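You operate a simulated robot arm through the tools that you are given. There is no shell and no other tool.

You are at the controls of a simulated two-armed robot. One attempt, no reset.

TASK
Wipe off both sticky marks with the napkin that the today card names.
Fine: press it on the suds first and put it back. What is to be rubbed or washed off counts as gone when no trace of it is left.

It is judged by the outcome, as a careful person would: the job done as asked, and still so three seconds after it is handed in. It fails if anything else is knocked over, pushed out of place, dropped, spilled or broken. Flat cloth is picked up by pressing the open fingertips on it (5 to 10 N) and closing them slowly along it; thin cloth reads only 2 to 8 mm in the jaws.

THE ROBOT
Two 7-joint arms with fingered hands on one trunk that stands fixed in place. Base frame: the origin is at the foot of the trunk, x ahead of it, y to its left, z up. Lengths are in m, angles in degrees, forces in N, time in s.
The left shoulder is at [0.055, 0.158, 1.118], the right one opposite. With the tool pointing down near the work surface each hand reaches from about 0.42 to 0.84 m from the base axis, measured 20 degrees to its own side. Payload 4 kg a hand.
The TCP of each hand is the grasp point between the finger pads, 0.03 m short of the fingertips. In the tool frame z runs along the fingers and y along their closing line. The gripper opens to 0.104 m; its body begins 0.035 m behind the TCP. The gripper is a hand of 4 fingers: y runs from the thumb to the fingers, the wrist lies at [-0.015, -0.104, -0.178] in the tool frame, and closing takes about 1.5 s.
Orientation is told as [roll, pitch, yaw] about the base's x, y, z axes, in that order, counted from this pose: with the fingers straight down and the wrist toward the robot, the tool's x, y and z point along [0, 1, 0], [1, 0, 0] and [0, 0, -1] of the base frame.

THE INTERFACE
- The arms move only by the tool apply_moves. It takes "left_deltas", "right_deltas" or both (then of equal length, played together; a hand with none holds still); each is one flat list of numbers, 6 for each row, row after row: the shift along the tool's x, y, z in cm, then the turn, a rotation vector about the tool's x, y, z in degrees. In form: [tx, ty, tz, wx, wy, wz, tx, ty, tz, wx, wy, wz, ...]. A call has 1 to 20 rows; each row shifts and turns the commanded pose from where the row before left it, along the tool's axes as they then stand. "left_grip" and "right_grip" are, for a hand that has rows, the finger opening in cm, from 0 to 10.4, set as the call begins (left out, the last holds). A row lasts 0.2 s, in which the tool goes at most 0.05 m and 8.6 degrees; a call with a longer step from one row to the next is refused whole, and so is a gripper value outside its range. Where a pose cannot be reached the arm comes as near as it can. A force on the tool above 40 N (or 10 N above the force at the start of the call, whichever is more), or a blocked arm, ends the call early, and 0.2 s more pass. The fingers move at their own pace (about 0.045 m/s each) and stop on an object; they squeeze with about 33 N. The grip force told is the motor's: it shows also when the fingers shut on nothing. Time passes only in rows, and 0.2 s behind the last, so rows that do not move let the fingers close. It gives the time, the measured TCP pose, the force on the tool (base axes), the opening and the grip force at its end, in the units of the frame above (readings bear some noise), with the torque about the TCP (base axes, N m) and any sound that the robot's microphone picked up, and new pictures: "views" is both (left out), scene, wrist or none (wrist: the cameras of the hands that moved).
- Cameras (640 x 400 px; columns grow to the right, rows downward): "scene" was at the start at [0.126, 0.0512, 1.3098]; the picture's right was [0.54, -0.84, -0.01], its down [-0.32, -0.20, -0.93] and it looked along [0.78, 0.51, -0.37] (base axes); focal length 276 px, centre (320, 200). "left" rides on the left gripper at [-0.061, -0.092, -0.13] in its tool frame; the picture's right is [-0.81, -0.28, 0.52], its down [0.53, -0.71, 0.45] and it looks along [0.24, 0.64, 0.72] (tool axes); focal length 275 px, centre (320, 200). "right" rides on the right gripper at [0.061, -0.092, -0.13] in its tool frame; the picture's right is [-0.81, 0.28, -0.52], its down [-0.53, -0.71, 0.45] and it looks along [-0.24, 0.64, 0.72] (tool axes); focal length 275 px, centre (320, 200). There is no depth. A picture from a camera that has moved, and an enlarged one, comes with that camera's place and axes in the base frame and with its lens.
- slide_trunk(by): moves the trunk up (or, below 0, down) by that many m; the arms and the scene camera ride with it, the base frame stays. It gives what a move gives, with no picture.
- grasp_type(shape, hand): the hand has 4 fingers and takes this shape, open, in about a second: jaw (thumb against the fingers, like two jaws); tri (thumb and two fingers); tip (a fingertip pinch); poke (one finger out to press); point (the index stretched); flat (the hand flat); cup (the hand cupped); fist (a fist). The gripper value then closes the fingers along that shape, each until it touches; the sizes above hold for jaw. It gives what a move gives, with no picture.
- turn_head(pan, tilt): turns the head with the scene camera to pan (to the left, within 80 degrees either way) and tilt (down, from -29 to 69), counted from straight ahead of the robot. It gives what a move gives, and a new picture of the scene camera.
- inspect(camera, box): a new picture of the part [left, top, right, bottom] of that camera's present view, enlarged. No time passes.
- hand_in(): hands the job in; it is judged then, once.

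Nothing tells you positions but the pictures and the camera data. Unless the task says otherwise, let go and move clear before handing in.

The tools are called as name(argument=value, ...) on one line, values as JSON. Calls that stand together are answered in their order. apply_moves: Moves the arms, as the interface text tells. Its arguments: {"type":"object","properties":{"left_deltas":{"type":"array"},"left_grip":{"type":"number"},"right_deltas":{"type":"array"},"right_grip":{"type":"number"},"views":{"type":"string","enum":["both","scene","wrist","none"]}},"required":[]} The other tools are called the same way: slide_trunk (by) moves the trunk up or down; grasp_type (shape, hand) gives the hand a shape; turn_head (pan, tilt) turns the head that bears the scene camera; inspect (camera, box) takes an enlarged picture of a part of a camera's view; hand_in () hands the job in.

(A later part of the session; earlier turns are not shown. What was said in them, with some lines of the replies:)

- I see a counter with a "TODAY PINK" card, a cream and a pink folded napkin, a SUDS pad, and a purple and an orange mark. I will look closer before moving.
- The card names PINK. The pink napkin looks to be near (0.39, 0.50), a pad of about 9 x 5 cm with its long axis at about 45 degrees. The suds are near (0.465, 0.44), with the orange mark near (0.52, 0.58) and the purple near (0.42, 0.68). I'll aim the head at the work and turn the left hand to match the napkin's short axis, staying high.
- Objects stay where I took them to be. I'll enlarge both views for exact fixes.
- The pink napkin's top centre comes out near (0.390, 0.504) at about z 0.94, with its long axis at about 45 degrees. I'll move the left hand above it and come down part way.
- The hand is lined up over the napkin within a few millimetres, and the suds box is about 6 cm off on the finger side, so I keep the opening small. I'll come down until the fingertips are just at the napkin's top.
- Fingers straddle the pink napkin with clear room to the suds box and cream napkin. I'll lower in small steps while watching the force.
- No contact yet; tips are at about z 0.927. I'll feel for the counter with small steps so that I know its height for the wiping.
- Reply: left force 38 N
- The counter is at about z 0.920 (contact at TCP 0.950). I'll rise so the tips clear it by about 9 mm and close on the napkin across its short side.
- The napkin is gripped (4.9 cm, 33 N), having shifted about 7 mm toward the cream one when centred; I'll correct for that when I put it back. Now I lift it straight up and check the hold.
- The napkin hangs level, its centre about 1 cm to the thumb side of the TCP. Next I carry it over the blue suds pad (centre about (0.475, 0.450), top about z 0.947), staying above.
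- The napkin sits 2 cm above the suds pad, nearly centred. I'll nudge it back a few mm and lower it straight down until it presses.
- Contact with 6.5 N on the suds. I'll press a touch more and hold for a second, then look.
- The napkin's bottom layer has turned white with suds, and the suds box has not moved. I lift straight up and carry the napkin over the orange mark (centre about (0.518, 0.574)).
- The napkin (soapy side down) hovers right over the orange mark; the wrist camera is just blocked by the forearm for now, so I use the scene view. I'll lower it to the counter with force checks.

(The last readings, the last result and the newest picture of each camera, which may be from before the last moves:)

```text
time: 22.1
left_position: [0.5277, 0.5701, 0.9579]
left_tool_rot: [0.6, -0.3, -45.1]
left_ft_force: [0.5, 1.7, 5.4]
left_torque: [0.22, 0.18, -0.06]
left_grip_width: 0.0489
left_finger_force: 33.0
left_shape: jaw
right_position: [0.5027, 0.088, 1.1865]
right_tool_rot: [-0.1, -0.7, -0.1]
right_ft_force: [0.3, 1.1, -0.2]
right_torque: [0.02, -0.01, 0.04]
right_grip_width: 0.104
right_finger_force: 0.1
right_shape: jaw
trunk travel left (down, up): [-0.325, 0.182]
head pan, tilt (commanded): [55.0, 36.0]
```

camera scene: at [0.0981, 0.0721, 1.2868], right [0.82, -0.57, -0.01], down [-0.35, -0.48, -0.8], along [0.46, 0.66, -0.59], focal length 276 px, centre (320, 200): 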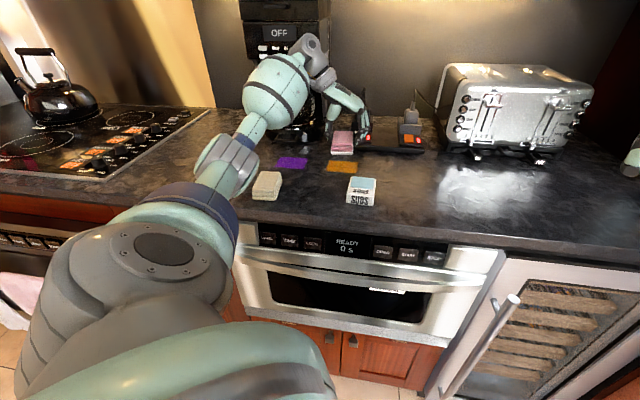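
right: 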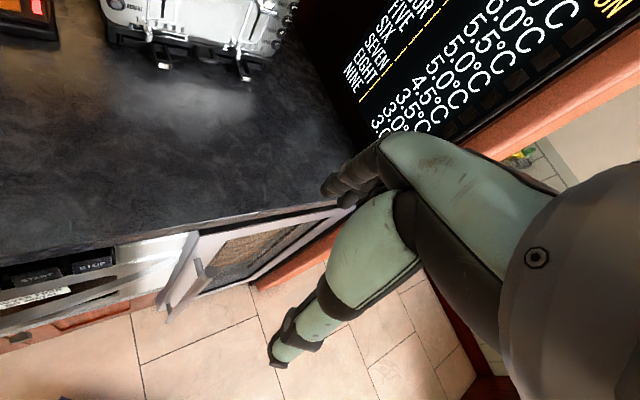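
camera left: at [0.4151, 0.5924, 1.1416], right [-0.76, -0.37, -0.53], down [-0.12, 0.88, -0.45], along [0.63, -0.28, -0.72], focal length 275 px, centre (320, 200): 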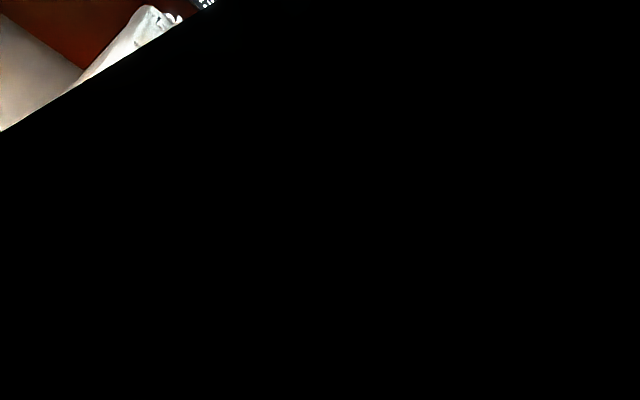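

Contact at 5 N. I'll press slightly harder and stroke across the orange mark along its length.

apply_moves(left_deltas=[0, 0, 0.1, 0, 0, 0, 0, 1.5, 0, 0, 0, 0, 0, 1.5, 0, 0, 0, 0, 0, 1.5, 0, 0, 0, 0, 0, -1.5, 0, 0, 0, 0, 0, -1.5, 0, 0, 0, 0, 0, -1.5, 0, 0, 0, 0, 0, -1.5, 0, 0, 0, 0, 0, -1.5, 0, 0, 0, 0, 0, -1.5, 0, 0, 0, 0, 0, 0, 0, 0, 0, 0], views="scene")

inspect(camera="scene", box=[260, 100, 430, 220])

```text
time: 24.5
left_position: [0.496, 0.5998, 0.9572]
left_tool_rot: [0.6, -0.4, -45.3]
left_ft_force: [2.9, -3.2, 12.5]
left_torque: [0.19, 0.21, -0.01]
left_grip_width: 0.0478
left_finger_force: 32.7
left_shape: jaw
right_position: [0.5027, 0.087, 1.1877]
right_tool_rot: [0.1, -0.7, 0.0]
right_ft_force: [-0.3, -0.2, -0.6]
right_torque: [-0.03, 0.03, 0.01]
right_grip_width: 0.1041
right_finger_force: 0.1
right_shape: jaw
trunk travel left (down, up): [-0.325, 0.182]
head pan, tilt (commanded): [55.0, 36.0]
camera scene: at [0.0976, 0.0703, 1.287], right [0.82, -0.57, -0.01], down [-0.35, -0.48, -0.81], along [0.46, 0.66, -0.59], focal length 276 px, centre (320, 200)
```

scene: 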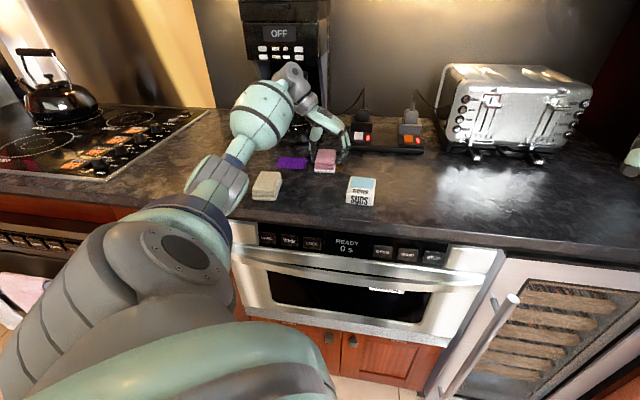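

```text
3.33 times, centred on (345, 160) of scene
camera zoom: at [0.0976, 0.0703, 1.287], right [0.82, -0.57, -0.01], down [-0.35, -0.48, -0.81], along [0.46, 0.66, -0.59], focal length 921 px, centre (237, 333)
```

zoom: 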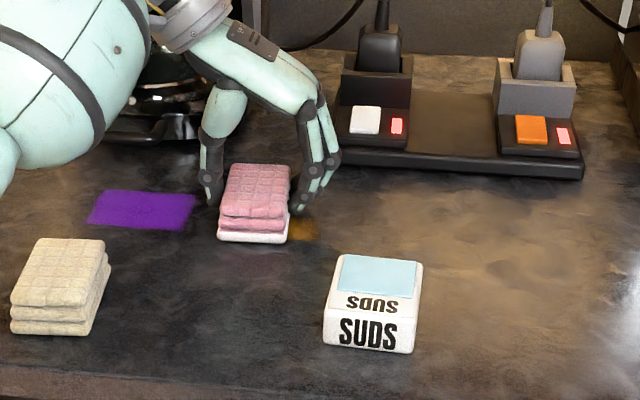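

The orange mark is nearly gone after one pass, with a smudge left beside the napkin. I'll do more strokes, offset a little to each side.

apply_moves(left_deltas=[-0.8, 0, 0, 0, 0, 0, 0, 1.5, 0, 0, 0, 0, 0, 1.5, 0, 0, 0, 0, 0, 1.5, 0, 0, 0, 0, 0, 1.5, 0, 0, 0, 0, 0, 1.5, 0, 0, 0, 0, 0, 1.5, 0, 0, 0, 0, 0.8, 0, 0, 0, 0, 0, 0.6, 0, 0, 0, 0, 0, 0, -1.5, 0, 0, 0, 0, 0, -1.5, 0, 0, 0, 0, 0, -1.5, 0, 0, 0, 0, 0, -1.5, 0, 0, 0, 0, 0, -1.5, 0, 0, 0, 0, 0, -1.5, 0, 0, 0, 0, 0, 0, 0, 0, 0, 0], views="scene")

inspect(camera="scene", box=[260, 100, 430, 220])

```text
time: 27.9
left_position: [0.4985, 0.6039, 0.9569]
left_tool_rot: [0.5, -0.4, -45.2]
left_ft_force: [3.0, -3.4, 12.4]
left_torque: [0.07, 0.14, 0.03]
left_grip_width: 0.0477
left_finger_force: 33.1
left_shape: jaw
right_position: [0.5021, 0.0863, 1.1871]
right_tool_rot: [0.2, -0.6, -0.2]
right_ft_force: [0.6, -0.3, 0.8]
right_torque: [0.03, -0.02, 0.01]
right_grip_width: 0.1039
right_finger_force: 0.0
right_shape: jaw
trunk travel left (down, up): [-0.325, 0.182]
head pan, tilt (commanded): [55.0, 36.0]
camera scene: at [0.0976, 0.0702, 1.287], right [0.82, -0.57, -0.01], down [-0.35, -0.48, -0.81], along [0.46, 0.66, -0.59], focal length 276 px, centre (320, 200)
```

scene: 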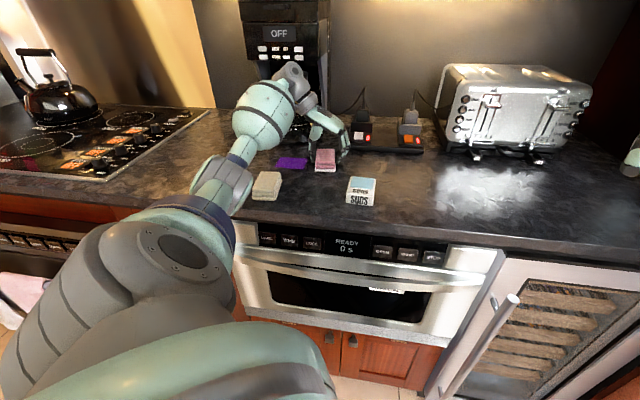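

```text
3.33 times, centred on (345, 160) of scene
camera zoom: at [0.0976, 0.0702, 1.287], right [0.82, -0.57, -0.01], down [-0.35, -0.48, -0.81], along [0.46, 0.66, -0.59], focal length 921 px, centre (237, 333)
```

zoom: 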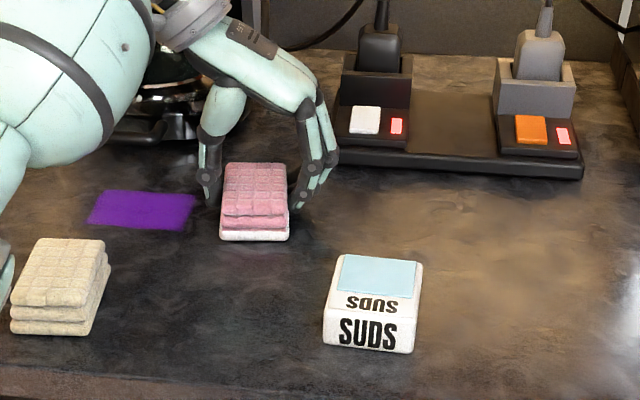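

The visible part of the orange mark is gone. I'll lift, look at the whole spot, then turn the hand 20 degrees and carry the napkin over the purple mark (centre about (0.419, 0.672)).

apply_moves(left_deltas=[0, 0, -1, 0, 0, 0, 0, 0, -1.5, 0, 0, 0, 0, 0, -2, 0, 0, 0, 0, 0, 0, 0, 0, -6.7, 0, 0, 0, 0, 0, -6.7, 0, 0, 0, 0, 0, -6.7, 0.63, -1.83, 0, 0, 0, 0, 0.63, -1.83, 0, 0, 0, 0, 0.63, -1.83, 0, 0, 0, 0, 0.63, -1.83, 0, 0, 0, 0, 0.63, -1.83, 0, 0, 0, 0, 0, 0, 0, 0, 0, 0], views="both")

inspect(camera="scene", box=[240, 100, 410, 220])

```text
time: 30.5
left_position: [0.4303, 0.6755, 1.0001]
left_tool_rot: [0.4, -0.6, -25.2]
left_ft_force: [0.9, 0.2, -0.5]
left_torque: [-0.01, 0.0, -0.01]
left_grip_width: 0.0479
left_finger_force: 33.1
left_shape: jaw
right_position: [0.5039, 0.089, 1.1865]
right_tool_rot: [0.0, -0.7, -0.1]
right_ft_force: [-0.5, 0.6, 0.5]
right_torque: [0.01, 0.01, 0.0]
right_grip_width: 0.104
right_finger_force: 0.1
right_shape: jaw
trunk travel left (down, up): [-0.325, 0.182]
head pan, tilt (commanded): [55.0, 36.0]
camera scene: at [0.0983, 0.0722, 1.2868], right [0.82, -0.57, -0.01], down [-0.35, -0.48, -0.8], along [0.46, 0.66, -0.59], focal length 276 px, centre (320, 200)
camera left: at [0.3183, 0.6578, 1.1295], right [-0.59, -0.62, -0.52], down [-0.41, 0.79, -0.46], along [0.69, -0.05, -0.72], focal length 275 px, centre (320, 200)
```

scene: 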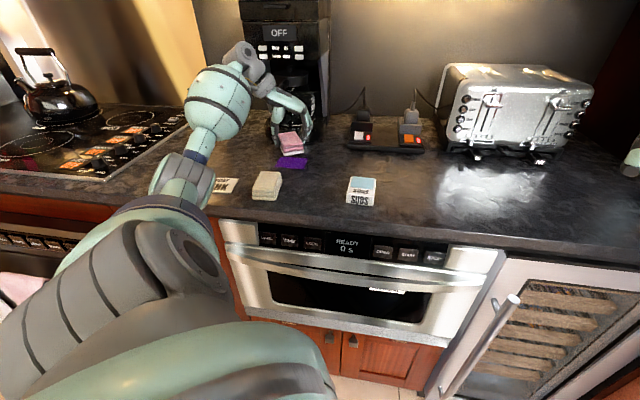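
left: 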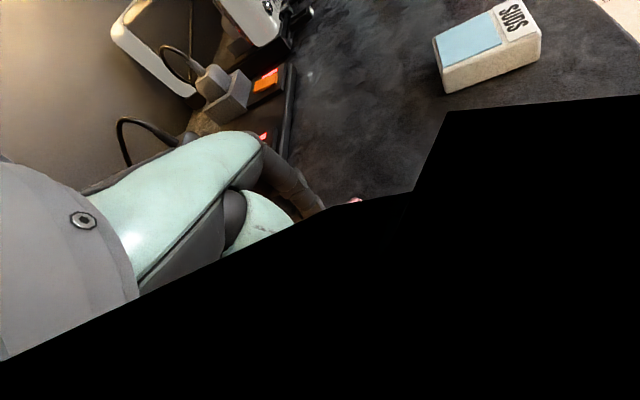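

```text
3.33 times, centred on (325, 160) of scene
camera zoom: at [0.0983, 0.0722, 1.2868], right [0.82, -0.57, -0.01], down [-0.35, -0.48, -0.8], along [0.46, 0.66, -0.59], focal length 921 px, centre (303, 333)
```

zoom: 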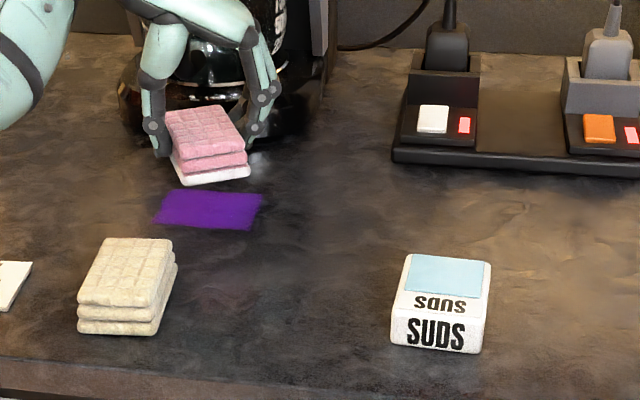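

No orange is left in view, and the napkin hovers over the purple mark with free space around. I'll lower it to the counter.

apply_moves(left_deltas=[-0.3, 0, 1.5, 0, 0, 0, 0, 0, 1.5, 0, 0, 0, 0, 0, 0.8, 0, 0, 0, 0, 0, 0, 0, 0, 0], views="none")

apply_moves(left_deltas=[0, 0, 0.3, 0, 0, 0, 0, 0, 0.2, 0, 0, 0, 0, 0, 0, 0, 0, 0], views="none")

```text
time: 31.5
left_position: [0.4292, 0.6718, 0.9611]
left_tool_rot: [0.4, -0.5, -25.1]
left_ft_force: [1.0, 0.6, -0.7]
left_torque: [0.02, 0.0, 0.01]
left_grip_width: 0.0478
left_finger_force: 33.2
left_shape: jaw
right_position: [0.503, 0.0889, 1.1871]
right_tool_rot: [-0.1, -0.7, -0.1]
right_ft_force: [0.4, -0.6, -0.5]
right_torque: [0.02, -0.03, 0.02]
right_grip_width: 0.1037
right_finger_force: 0.0
right_shape: jaw
trunk travel left (down, up): [-0.325, 0.182]
head pan, tilt (commanded): [55.0, 36.0]
```

```text
time: 32.3
left_position: [0.4274, 0.6712, 0.9585]
left_tool_rot: [0.4, -0.6, -25.2]
left_ft_force: [0.2, -0.2, 2.5]
left_torque: [0.08, 0.11, -0.02]
left_grip_width: 0.0475
left_finger_force: 32.4
left_shape: jaw
right_position: [0.5032, 0.0887, 1.1864]
right_tool_rot: [0.0, -0.8, -0.2]
right_ft_force: [0.4, -0.2, 0.2]
right_torque: [0.01, 0.01, -0.04]
right_grip_width: 0.1037
right_finger_force: 0.1
right_shape: jaw
trunk travel left (down, up): [-0.325, 0.182]
head pan, tilt (commanded): [55.0, 36.0]
```

Contact begun. Now I press and stroke along the purple mark's long direction.

apply_moves(left_deltas=[0, 0, 0.2, 0, 0, 0, -0.51, 1.41, 0, 0, 0, 0, -0.51, 1.41, 0, 0, 0, 0, -0.51, 1.41, 0, 0, 0, 0, 0.51, -1.41, 0, 0, 0, 0, 0.51, -1.41, 0, 0, 0, 0, 0.51, -1.41, 0, 0, 0, 0, 0.51, -1.41, 0, 0, 0, 0, 0.51, -1.41, 0, 0, 0, 0, 0.51, -1.41, 0, 0, 0, 0, 0, 0, 0, 0, 0, 0], views="scene")

inspect(camera="scene", box=[210, 100, 380, 220])

```text
time: 34.7
left_position: [0.397, 0.7019, 0.9581]
left_tool_rot: [0.5, -0.5, -25.2]
left_ft_force: [4.5, -5.6, 13.7]
left_torque: [0.0, 0.15, 0.09]
left_grip_width: 0.0474
left_finger_force: 32.7
left_shape: jaw
right_position: [0.5029, 0.0861, 1.1863]
right_tool_rot: [0.1, -0.7, -0.2]
right_ft_force: [0.0, 0.0, 1.0]
right_torque: [-0.02, 0.0, -0.01]
right_grip_width: 0.1041
right_finger_force: 0.1
right_shape: jaw
trunk travel left (down, up): [-0.325, 0.182]
head pan, tilt (commanded): [55.0, 36.0]
camera scene: at [0.0977, 0.0698, 1.287], right [0.82, -0.57, -0.01], down [-0.35, -0.48, -0.81], along [0.46, 0.66, -0.59], focal length 276 px, centre (320, 200)
```

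scene: 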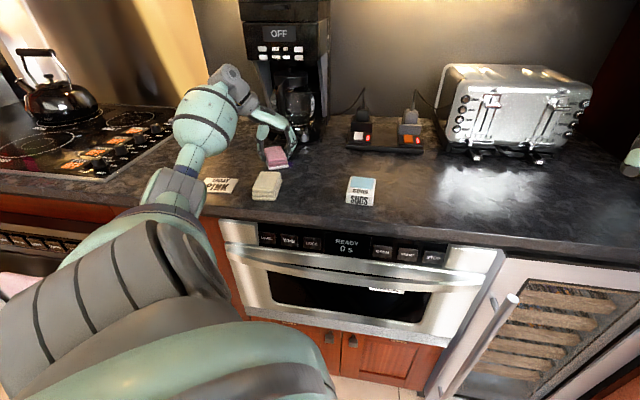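

```text
3.33 times, centred on (295, 160) of scene
camera zoom: at [0.0977, 0.0698, 1.287], right [0.82, -0.57, -0.01], down [-0.35, -0.48, -0.81], along [0.46, 0.66, -0.59], focal length 921 px, centre (403, 333)
```

zoom: 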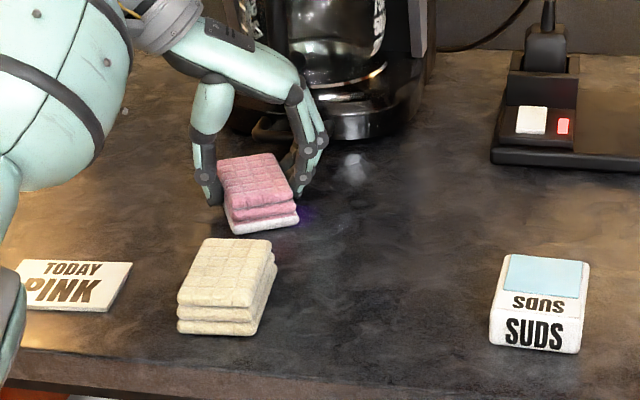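

Purple is nearly gone too, with a faint remnant near the fingers. I'll do two more passes, offset to each side.

apply_moves(left_deltas=[-0.75, -0.27, 0, 0, 0, 0, -0.51, 1.41, 0, 0, 0, 0, -0.51, 1.41, 0, 0, 0, 0, -0.51, 1.41, 0, 0, 0, 0, -0.51, 1.41, 0, 0, 0, 0, -0.51, 1.41, 0, 0, 0, 0, -0.51, 1.41, 0, 0, 0, 0, 0.75, 0.27, 0, 0, 0, 0, 0.6, 0.2, 0, 0, 0, 0, 0.51, -1.41, 0, 0, 0, 0, 0.51, -1.41, 0, 0, 0, 0, 0.51, -1.41, 0, 0, 0, 0, 0.51, -1.41, 0, 0, 0, 0, 0.51, -1.41, 0, 0, 0, 0, 0.51, -1.41, 0, 0, 0, 0, 0, 0, 0, 0, 0, 0], views="scene")

inspect(camera="scene", box=[210, 100, 380, 220])

```text
time: 38.1
left_position: [0.404, 0.7062, 0.9562]
left_tool_rot: [0.5, -0.5, -25.1]
left_ft_force: [5.2, -5.2, 15.9]
left_torque: [-0.04, 0.1, 0.06]
left_grip_width: 0.0476
left_finger_force: 33.0
left_shape: jaw
right_position: [0.5034, 0.0868, 1.1859]
right_tool_rot: [0.1, -0.8, -0.1]
right_ft_force: [0.2, -0.1, 0.2]
right_torque: [0.0, 0.01, 0.01]
right_grip_width: 0.1037
right_finger_force: 0.0
right_shape: jaw
trunk travel left (down, up): [-0.325, 0.182]
head pan, tilt (commanded): [55.0, 36.0]
camera scene: at [0.0978, 0.0694, 1.287], right [0.82, -0.57, -0.01], down [-0.35, -0.48, -0.81], along [0.46, 0.66, -0.59], focal length 276 px, centre (320, 200)
```

scene: 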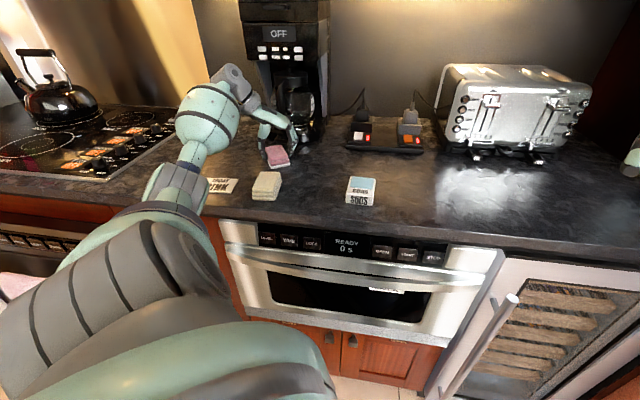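

```text
3.33 times, centred on (295, 160) of scene
camera zoom: at [0.0978, 0.0694, 1.287], right [0.82, -0.57, -0.01], down [-0.35, -0.48, -0.81], along [0.46, 0.66, -0.59], focal length 921 px, centre (403, 333)
```

zoom: 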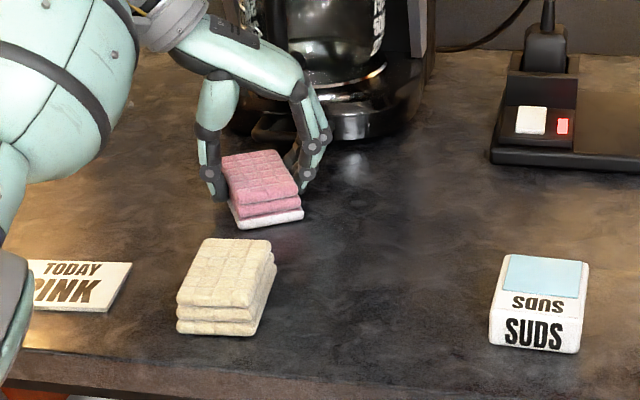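

The purple spot looks clean outside the napkin. I'll lift and swing the napkin (turned back to its first angle) part way toward its place, and inspect both spots closely.

inspect(camera="scene", box=[300, 140, 390, 195])

apply_moves(left_deltas=[0, 0, -1, 0, 0, 0, 0, 0, -2, 0, 0, 0, 0, 0, -2.5, 0, 0, 0, 0, 0, -2.5, 0, 0, 6.7, 0, 0, 0, 0, 0, 6.7, 0, 0, 0, 0, 0, 6.7, 0, 2, 0, 0, 0, 0, 0, 2, 0, 0, 0, 0, 0, 2, 0, 0, 0, 0, 0, 2, 0, 0, 0, 0, 0, 2, 0, 0, 0, 0, 0, 2, 0, 0, 0, 0, 0, 2, 0, 0, 0, 0, 0, 0, 0, 0, 0, 0], views="both")

inspect(camera="scene", box=[230, 120, 370, 220])

inspect(camera="scene", box=[255, 140, 325, 184])

```text
7.11 times, centred on (345, 168) of scene
camera zoom: at [0.0978, 0.0694, 1.287], right [0.82, -0.57, -0.01], down [-0.35, -0.48, -0.81], along [0.46, 0.66, -0.59], focal length 1965 px, centre (142, 431)
```

zoom: 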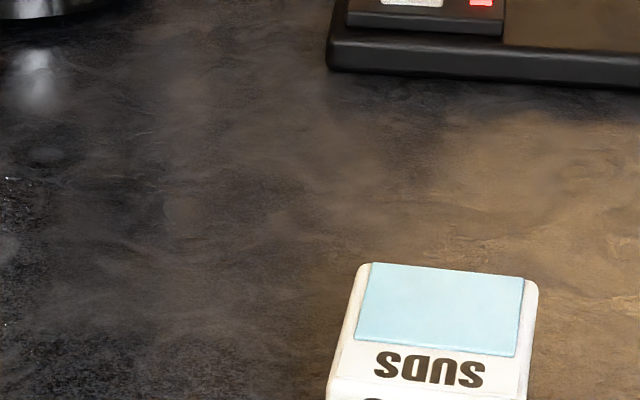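

```text
time: 41.1
left_position: [0.4996, 0.6072, 1.0348]
left_tool_rot: [0.5, -0.4, -45.2]
left_ft_force: [-0.4, 0.3, 0.5]
left_torque: [0.0, 0.01, -0.01]
left_grip_width: 0.0477
left_finger_force: 32.9
left_shape: jaw
right_position: [0.504, 0.0892, 1.1871]
right_tool_rot: [0.0, -0.7, -0.1]
right_ft_force: [0.5, -0.1, 0.1]
right_torque: [-0.01, 0.0, 0.0]
right_grip_width: 0.1039
right_finger_force: 0.1
right_shape: jaw
trunk travel left (down, up): [-0.325, 0.182]
head pan, tilt (commanded): [55.0, 36.0]
camera scene: at [0.0978, 0.0726, 1.2868], right [0.82, -0.57, -0.01], down [-0.35, -0.48, -0.8], along [0.46, 0.66, -0.59], focal length 276 px, centre (320, 200)
camera left: at [0.3884, 0.6296, 1.165], right [-0.76, -0.37, -0.53], down [-0.12, 0.88, -0.46], along [0.64, -0.28, -0.72], focal length 275 px, centre (320, 200)
```

scene: 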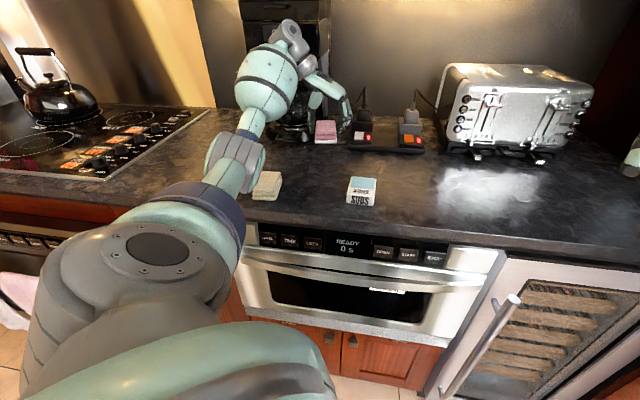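
left: 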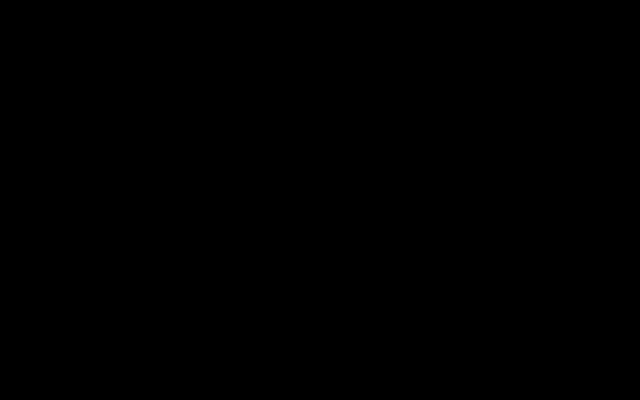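

```text
4.00 times, centred on (300, 170) of scene
camera zoom: at [0.0978, 0.0726, 1.2868], right [0.82, -0.57, -0.01], down [-0.35, -0.48, -0.8], along [0.46, 0.66, -0.59], focal length 1105 px, centre (400, 320)
```

zoom: 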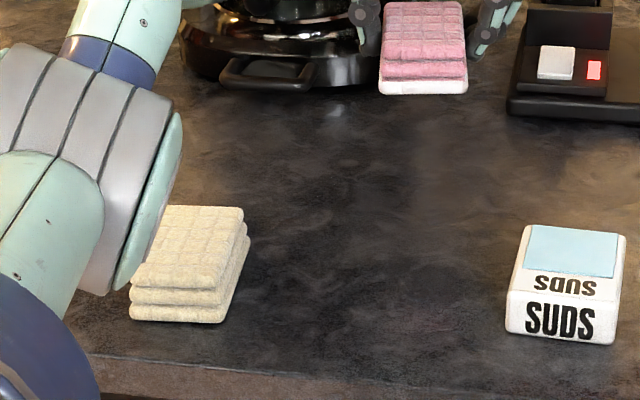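

```text
9.09 times, centred on (290, 162) of scene
camera zoom: at [0.0978, 0.0726, 1.2868], right [0.82, -0.57, -0.01], down [-0.35, -0.48, -0.8], along [0.46, 0.66, -0.59], focal length 2512 px, centre (593, 546)
```

zoom: 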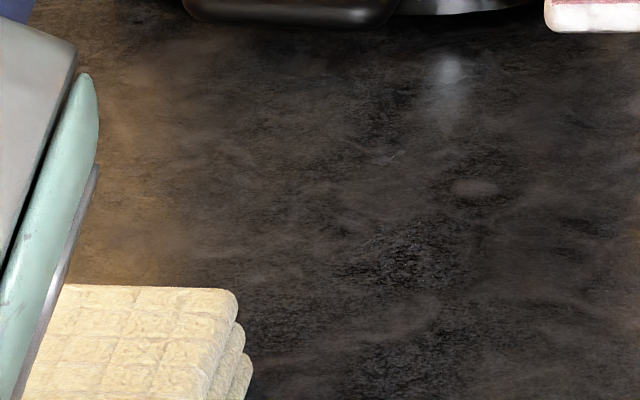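

Both spots are clean with no trace in the enlarged views. Now I carry the napkin back above its original place and check the alignment before setting it down.

apply_moves(left_deltas=[-2.5, 0, 0, 0, 0, 0, -2.5, 0, 0, 0, 0, 0, -2.5, 0, 0, 0, 0, 0, -2.5, 0, 0, 0, 0, 0, -2.5, 0, 0, 0, 0, 0, -2.6, 0.1, 0, 0, 0, 0, 0, 0, 2, 0, 0, 0, 0, 0, 2, 0, 0, 0, 0, 0, 0, 0, 0, 0], views="both")

inspect(camera="scene", box=[190, 140, 400, 220])

inspect(camera="left", box=[240, 120, 480, 340])

```text
time: 43.1
left_position: [0.3933, 0.5011, 0.9934]
left_tool_rot: [0.6, -0.4, -45.3]
left_ft_force: [0.1, -0.3, -0.9]
left_torque: [0.0, -0.02, 0.06]
left_grip_width: 0.0476
left_finger_force: 33.1
left_shape: jaw
right_position: [0.5035, 0.0886, 1.1875]
right_tool_rot: [0.0, -0.7, -0.1]
right_ft_force: [0.3, -0.2, -0.3]
right_torque: [-0.01, -0.03, 0.0]
right_grip_width: 0.1039
right_finger_force: 0.3
right_shape: jaw
trunk travel left (down, up): [-0.325, 0.182]
head pan, tilt (commanded): [55.0, 36.0]
camera scene: at [0.0979, 0.0722, 1.2868], right [0.82, -0.57, -0.01], down [-0.35, -0.48, -0.8], along [0.46, 0.66, -0.59], focal length 276 px, centre (320, 200)
camera left: at [0.2816, 0.523, 1.1226], right [-0.76, -0.38, -0.53], down [-0.12, 0.88, -0.46], along [0.64, -0.28, -0.72], focal length 275 px, centre (320, 200)
```

scene: 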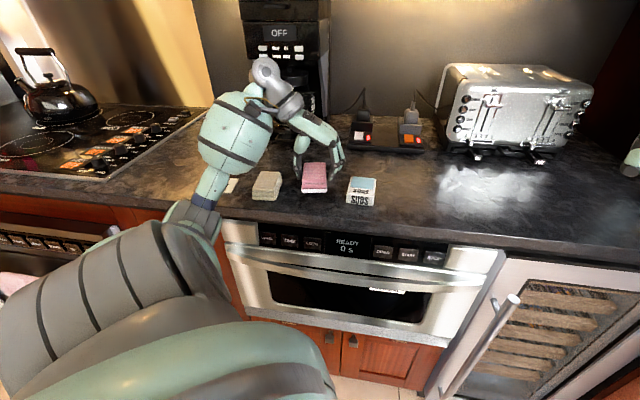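
left: 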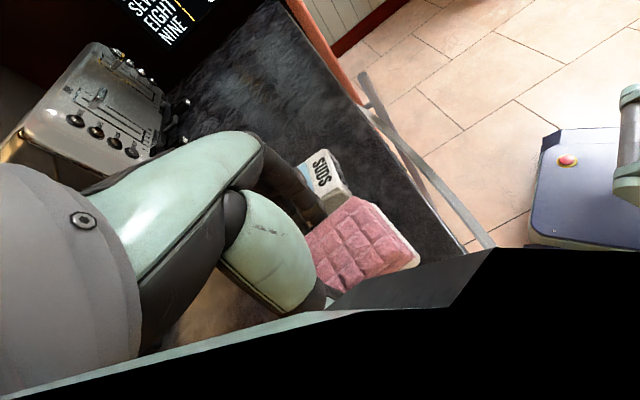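

```text
3.05 times, centred on (295, 180) of scene
camera zoom: at [0.0979, 0.0722, 1.2868], right [0.82, -0.57, -0.01], down [-0.35, -0.48, -0.8], along [0.46, 0.66, -0.59], focal length 842 px, centre (396, 261)
```

zoom: 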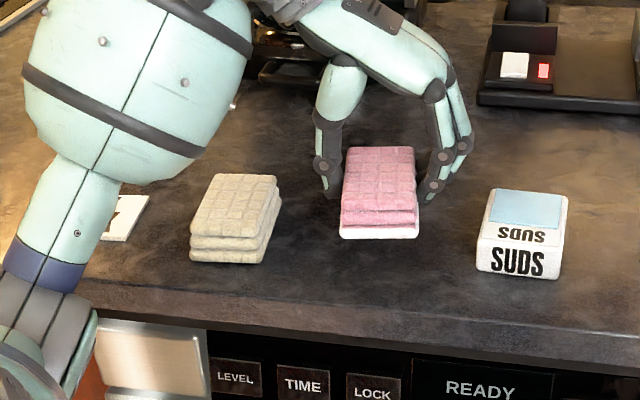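

```text
1.82 times, centred on (360, 230) of left
camera zoom: at [0.2816, 0.523, 1.1226], right [-0.76, -0.38, -0.53], down [-0.12, 0.88, -0.46], along [0.64, -0.28, -0.72], focal length 500 px, centre (247, 146)
```

zoom: 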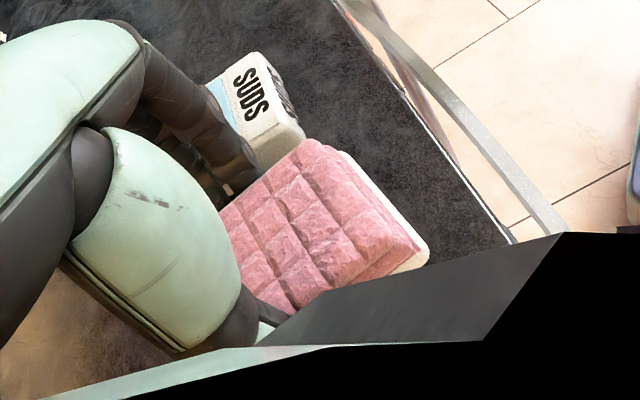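

The napkin has twisted about 9 degrees in the grip against its first angle, and sits within a few mm of its place. I'll turn the hand 9 degrees to undo that and lower it to the counter.

apply_moves(left_deltas=[0, 0, 0, 0, 0, 4.4, 0, 0, 0, 0, 0, 4.4, 0, 0, 1.2, 0, 0, 0, 0, 0, 1.2, 0, 0, 0, 0, 0, 0.7, 0, 0, 0, 0, 0, 0, 0, 0, 0], views="scene")

inspect(camera="scene", box=[190, 140, 400, 220])

```text
time: 44.5
left_position: [0.3942, 0.5009, 0.9618]
left_tool_rot: [0.6, -0.3, -53.9]
left_ft_force: [-0.1, 0.1, -0.8]
left_torque: [0.0, 0.01, -0.03]
left_grip_width: 0.0475
left_finger_force: 32.7
left_shape: jaw
right_position: [0.5036, 0.0883, 1.1862]
right_tool_rot: [0.0, -0.7, -0.2]
right_ft_force: [0.1, 0.3, 0.2]
right_torque: [-0.01, -0.01, -0.01]
right_grip_width: 0.1039
right_finger_force: 0.0
right_shape: jaw
trunk travel left (down, up): [-0.325, 0.182]
head pan, tilt (commanded): [55.0, 36.0]
camera scene: at [0.098, 0.0723, 1.2868], right [0.82, -0.57, -0.01], down [-0.35, -0.48, -0.8], along [0.46, 0.66, -0.59], focal length 276 px, centre (320, 200)
```

scene: 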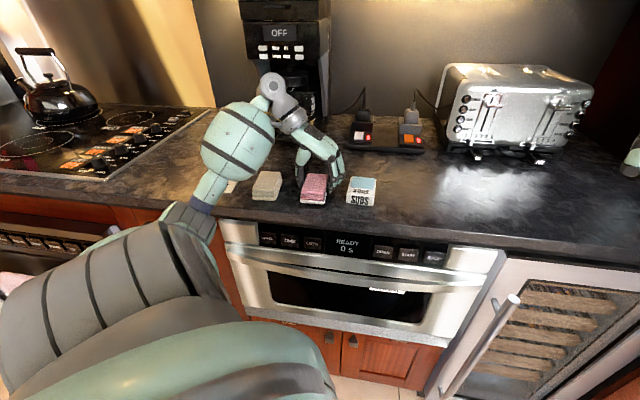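

```text
3.05 times, centred on (295, 180) of scene
camera zoom: at [0.098, 0.0723, 1.2868], right [0.82, -0.57, -0.01], down [-0.35, -0.48, -0.8], along [0.46, 0.66, -0.59], focal length 842 px, centre (396, 261)
```

zoom: 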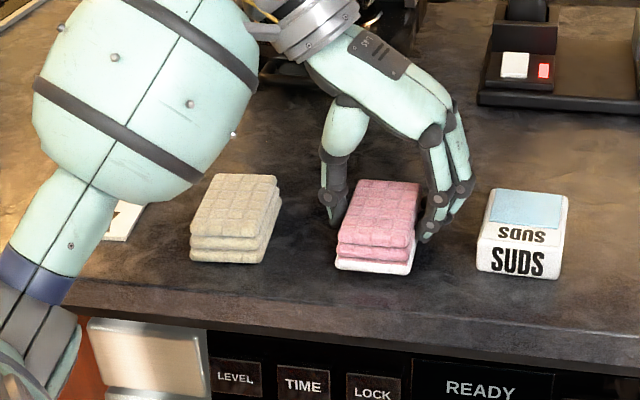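

Angle now matches the original picture; it is about 6 mm to the left, which the thumb should take up as the hand opens symmetrically. I'll touch down and open slightly.

apply_moves(left_deltas=[0, 0, 0.3, 0, 0, 0, 0, 0, 0.1, 0, 0, 0, 0, 0, 0, 0, 0, 0], views="none")

apply_moves(left_deltas=[0, 0, 0, 0, 0, 0, 0, 0, 0, 0, 0, 0, 0, 0, 0, 0, 0, 0, 0, 0, 0, 0, 0, 0], left_grip=5.6, views="scene")

inspect(camera="scene", box=[190, 140, 400, 220])

```text
time: 45.3
left_position: [0.3929, 0.4992, 0.9604]
left_tool_rot: [0.7, -0.4, -53.9]
left_ft_force: [0.1, -0.4, -0.5]
left_torque: [0.0, -0.01, 0.0]
left_grip_width: 0.0478
left_finger_force: 32.8
left_shape: jaw
right_position: [0.5045, 0.0882, 1.186]
right_tool_rot: [-0.1, -0.7, -0.1]
right_ft_force: [-0.2, 0.0, 0.4]
right_torque: [0.01, -0.01, 0.02]
right_grip_width: 0.1039
right_finger_force: 0.1
right_shape: jaw
trunk travel left (down, up): [-0.325, 0.182]
head pan, tilt (commanded): [55.0, 36.0]
```

```text
time: 46.3
left_position: [0.3932, 0.5001, 0.9593]
left_tool_rot: [0.6, -0.3, -53.9]
left_ft_force: [0.5, -0.6, 0.3]
left_torque: [0.0, 0.03, -0.02]
left_grip_width: 0.0554
left_finger_force: 0.0
left_shape: jaw
right_position: [0.5031, 0.0878, 1.186]
right_tool_rot: [0.0, -0.8, 0.0]
right_ft_force: [1.4, -0.2, -0.4]
right_torque: [0.0, 0.01, 0.0]
right_grip_width: 0.104
right_finger_force: 0.1
right_shape: jaw
trunk travel left (down, up): [-0.325, 0.182]
head pan, tilt (commanded): [55.0, 36.0]
camera scene: at [0.098, 0.0723, 1.2868], right [0.82, -0.57, -0.01], down [-0.35, -0.48, -0.8], along [0.46, 0.66, -0.59], focal length 276 px, centre (320, 200)
```

scene: 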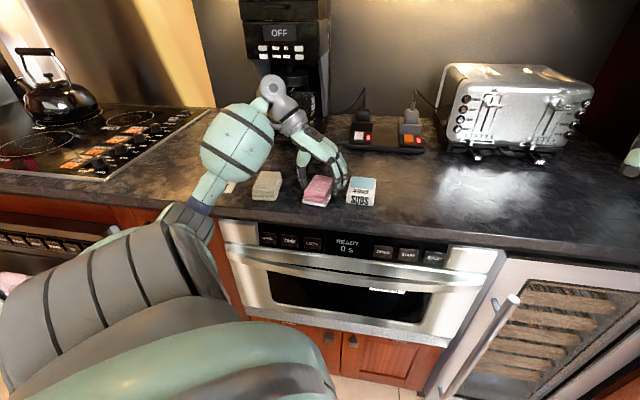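

```text
3.05 times, centred on (295, 180) of scene
camera zoom: at [0.098, 0.0723, 1.2868], right [0.82, -0.57, -0.01], down [-0.35, -0.48, -0.8], along [0.46, 0.66, -0.59], focal length 842 px, centre (396, 261)
```

zoom: 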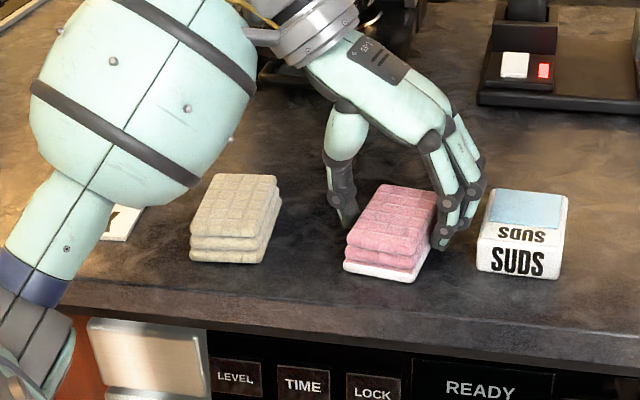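

The napkin is down within a few mm of its first spot, free of the grip, and the suds box hasn't moved. I'll open a hair more and rise straight up.

apply_moves(left_deltas=[0, 0, 0, 0, 0, 0, 0, 0, 0, 0, 0, 0, 0, 0, -0.4, 0, 0, 0, 0, 0, -0.6, 0, 0, 0, 0, 0, -1.0, 0, 0, 0, 0, 0, -1.5, 0, 0, 0, 0, 0, -2, 0, 0, 0, 0, 0, 0, 0, 0, 0], left_grip=6.0, views="both")

inspect(camera="scene", box=[190, 140, 400, 220])

```text
time: 48.1
left_position: [0.3929, 0.4999, 1.0156]
left_tool_rot: [0.4, -0.4, -53.9]
left_ft_force: [0.5, 0.4, 1.2]
left_torque: [-0.01, 0.01, -0.01]
left_grip_width: 0.0598
left_finger_force: 0.0
left_shape: jaw
right_position: [0.503, 0.0896, 1.1862]
right_tool_rot: [0.0, -0.7, 0.0]
right_ft_force: [0.1, -0.6, 0.3]
right_torque: [0.05, 0.0, 0.0]
right_grip_width: 0.1039
right_finger_force: 0.0
right_shape: jaw
trunk travel left (down, up): [-0.325, 0.182]
head pan, tilt (commanded): [55.0, 36.0]
camera scene: at [0.098, 0.0725, 1.2868], right [0.82, -0.57, -0.01], down [-0.35, -0.48, -0.8], along [0.46, 0.66, -0.59], focal length 276 px, centre (320, 200)
camera left: at [0.2864, 0.5382, 1.1435], right [-0.81, -0.25, -0.53], down [0.02, 0.89, -0.45], along [0.58, -0.38, -0.72], focal length 275 px, centre (320, 200)
```

scene: 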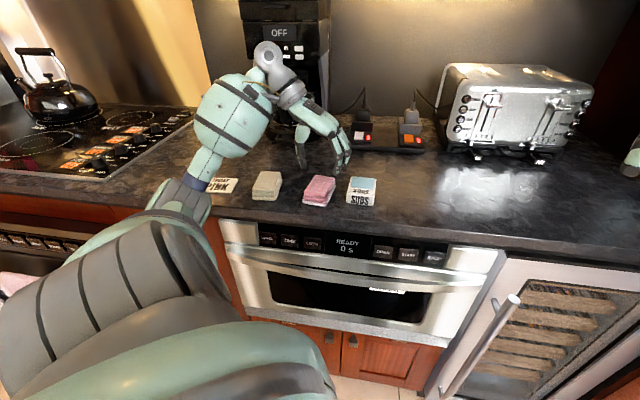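
left: 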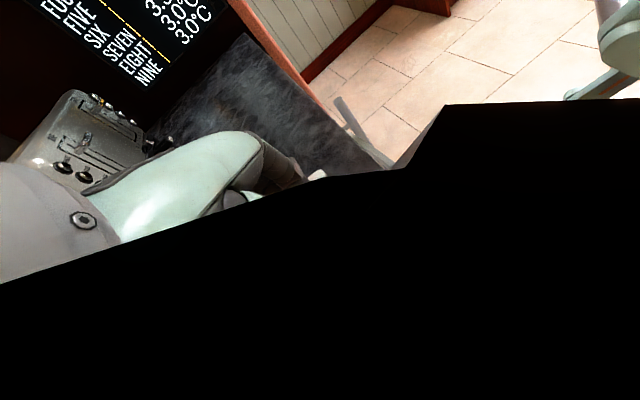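

```text
3.05 times, centred on (295, 180) of scene
camera zoom: at [0.098, 0.0725, 1.2868], right [0.82, -0.57, -0.01], down [-0.35, -0.48, -0.8], along [0.46, 0.66, -0.59], focal length 842 px, centre (396, 261)
```

zoom: 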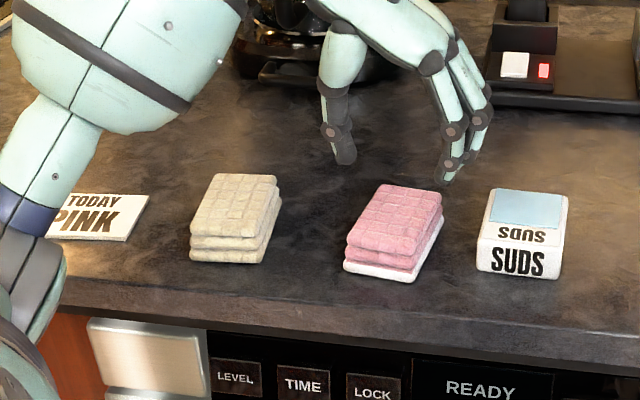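

The pink napkin lies flat in its place, with the cream napkin, card and suds untouched. I'll raise the hand further clear and check both wiped spots once more.

apply_moves(left_deltas=[0, 0, -3, 0, 0, 0, 0, 0, -3, 0, 0, 0, 0, 0, -3, 0, 0, 0, 0, 0, -3, 0, 0, 0, 0, 0, -3, 0, 0, 0, 0, 0, -3, 0, 0, -6, 0, 0, -3, 0, 0, -6, 0, 0, -3, 0, 0, -6, 0, 0, -1, 0, 0, -6, 0, 0, 0, 0, 0, -6, 0, 0, 0, 0, 0, -6, 0, 0, 0, 0, 0, -6, 0, 0, 0, 0, 0, 0], left_grip=6.0, views="both")

inspect(camera="scene", box=[190, 130, 400, 220])

inspect(camera="scene", box=[260, 140, 370, 195])

inspect(camera="left", box=[240, 160, 520, 400])

```text
time: 50.9
left_position: [0.3881, 0.4988, 1.2645]
left_tool_rot: [0.3, -0.6, -11.9]
left_ft_force: [0.0, -1.1, -0.3]
left_torque: [0.02, 0.02, 0.0]
left_grip_width: 0.0597
left_finger_force: 0.1
left_shape: jaw
right_position: [0.5042, 0.0881, 1.1864]
right_tool_rot: [0.0, -0.7, 0.0]
right_ft_force: [-1.4, -0.6, 0.3]
right_torque: [0.04, 0.01, -0.01]
right_grip_width: 0.1039
right_finger_force: 0.1
right_shape: jaw
trunk travel left (down, up): [-0.325, 0.182]
head pan, tilt (commanded): [55.0, 36.0]
camera scene: at [0.0981, 0.0724, 1.2868], right [0.82, -0.57, -0.01], down [-0.35, -0.48, -0.8], along [0.46, 0.66, -0.59], focal length 276 px, centre (320, 200)
camera left: at [0.2834, 0.4593, 1.393], right [-0.43, -0.74, -0.52], down [-0.58, 0.67, -0.46], along [0.69, 0.11, -0.72], focal length 275 px, centre (320, 200)
```

scene: 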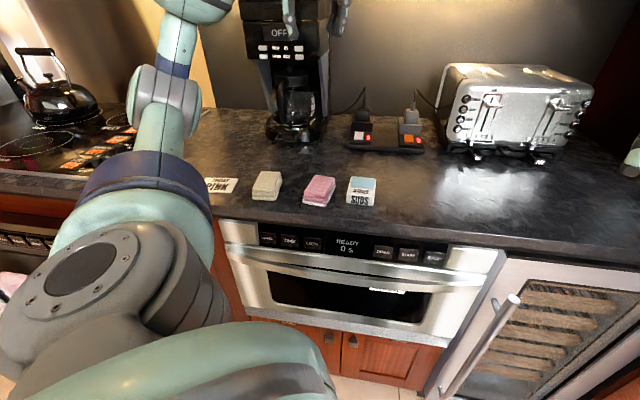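
left: 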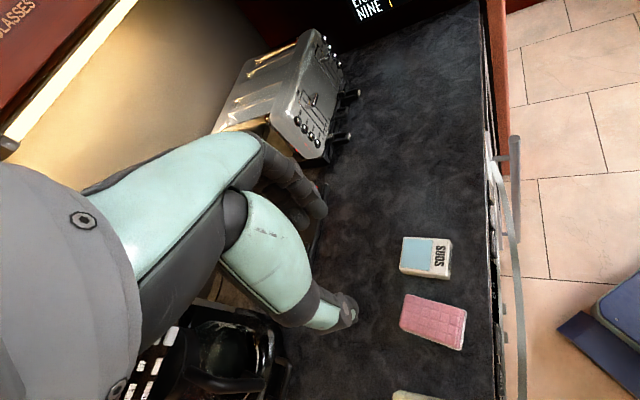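

```text
3.05 times, centred on (295, 175) of scene
camera zoom: at [0.0981, 0.0724, 1.2868], right [0.82, -0.57, -0.01], down [-0.35, -0.48, -0.8], along [0.46, 0.66, -0.59], focal length 842 px, centre (396, 276)
```

zoom: 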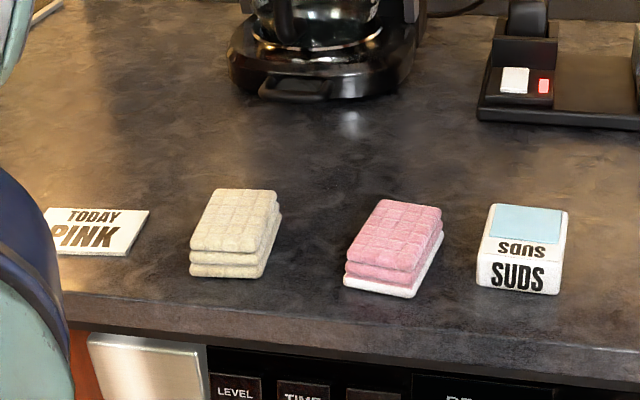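

```text
5.82 times, centred on (315, 168) of scene
camera zoom: at [0.0981, 0.0724, 1.2868], right [0.82, -0.57, -0.01], down [-0.35, -0.48, -0.8], along [0.46, 0.66, -0.59], focal length 1608 px, centre (349, 389)
```

zoom: 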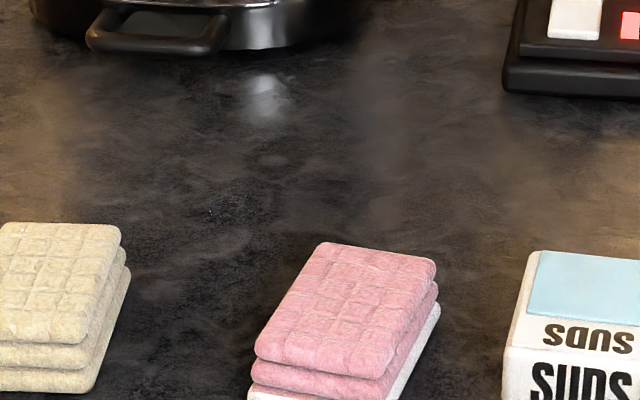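

```text
1.67 times, centred on (380, 280) of left
camera zoom: at [0.2834, 0.4593, 1.393], right [-0.43, -0.74, -0.52], down [-0.58, 0.67, -0.46], along [0.69, 0.11, -0.72], focal length 459 px, centre (220, 67)
```

zoom: 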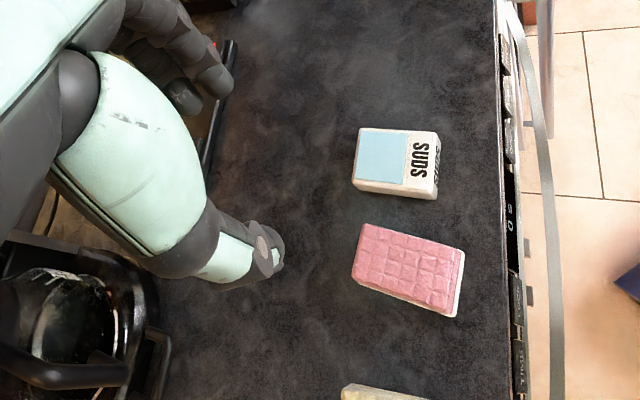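

Both marks are gone without a trace. The pink napkin is back within about 6 mm of where it started, nothing else has moved, and the hand is clear. I'm handing in.

hand_in()

```text
The job is handed in.
```

I wiped off both sticky marks with the pink napkin, the one the today card names, and handed the job in. The result of the judging has not come back to me.

- **Suds:** I pressed the napkin on the suds first, at up to about 15 N for a second, and its bottom layer turned white. That layer still looks white now that the napkin is back in place.
- **Marks:** Each mark took three or more strokes. In the enlarged pictures no trace of the orange or the purple is left.
- **Napkin put back:** It lies flat about 6 mm from where it started, turned roughly 5 to 8 degrees from its first angle. I judged that close enough and did not nudge it again.
- **Everything else:** The suds box, the cream napkin and the card look unmoved. I opened the left hand and raised it clear before handing in.
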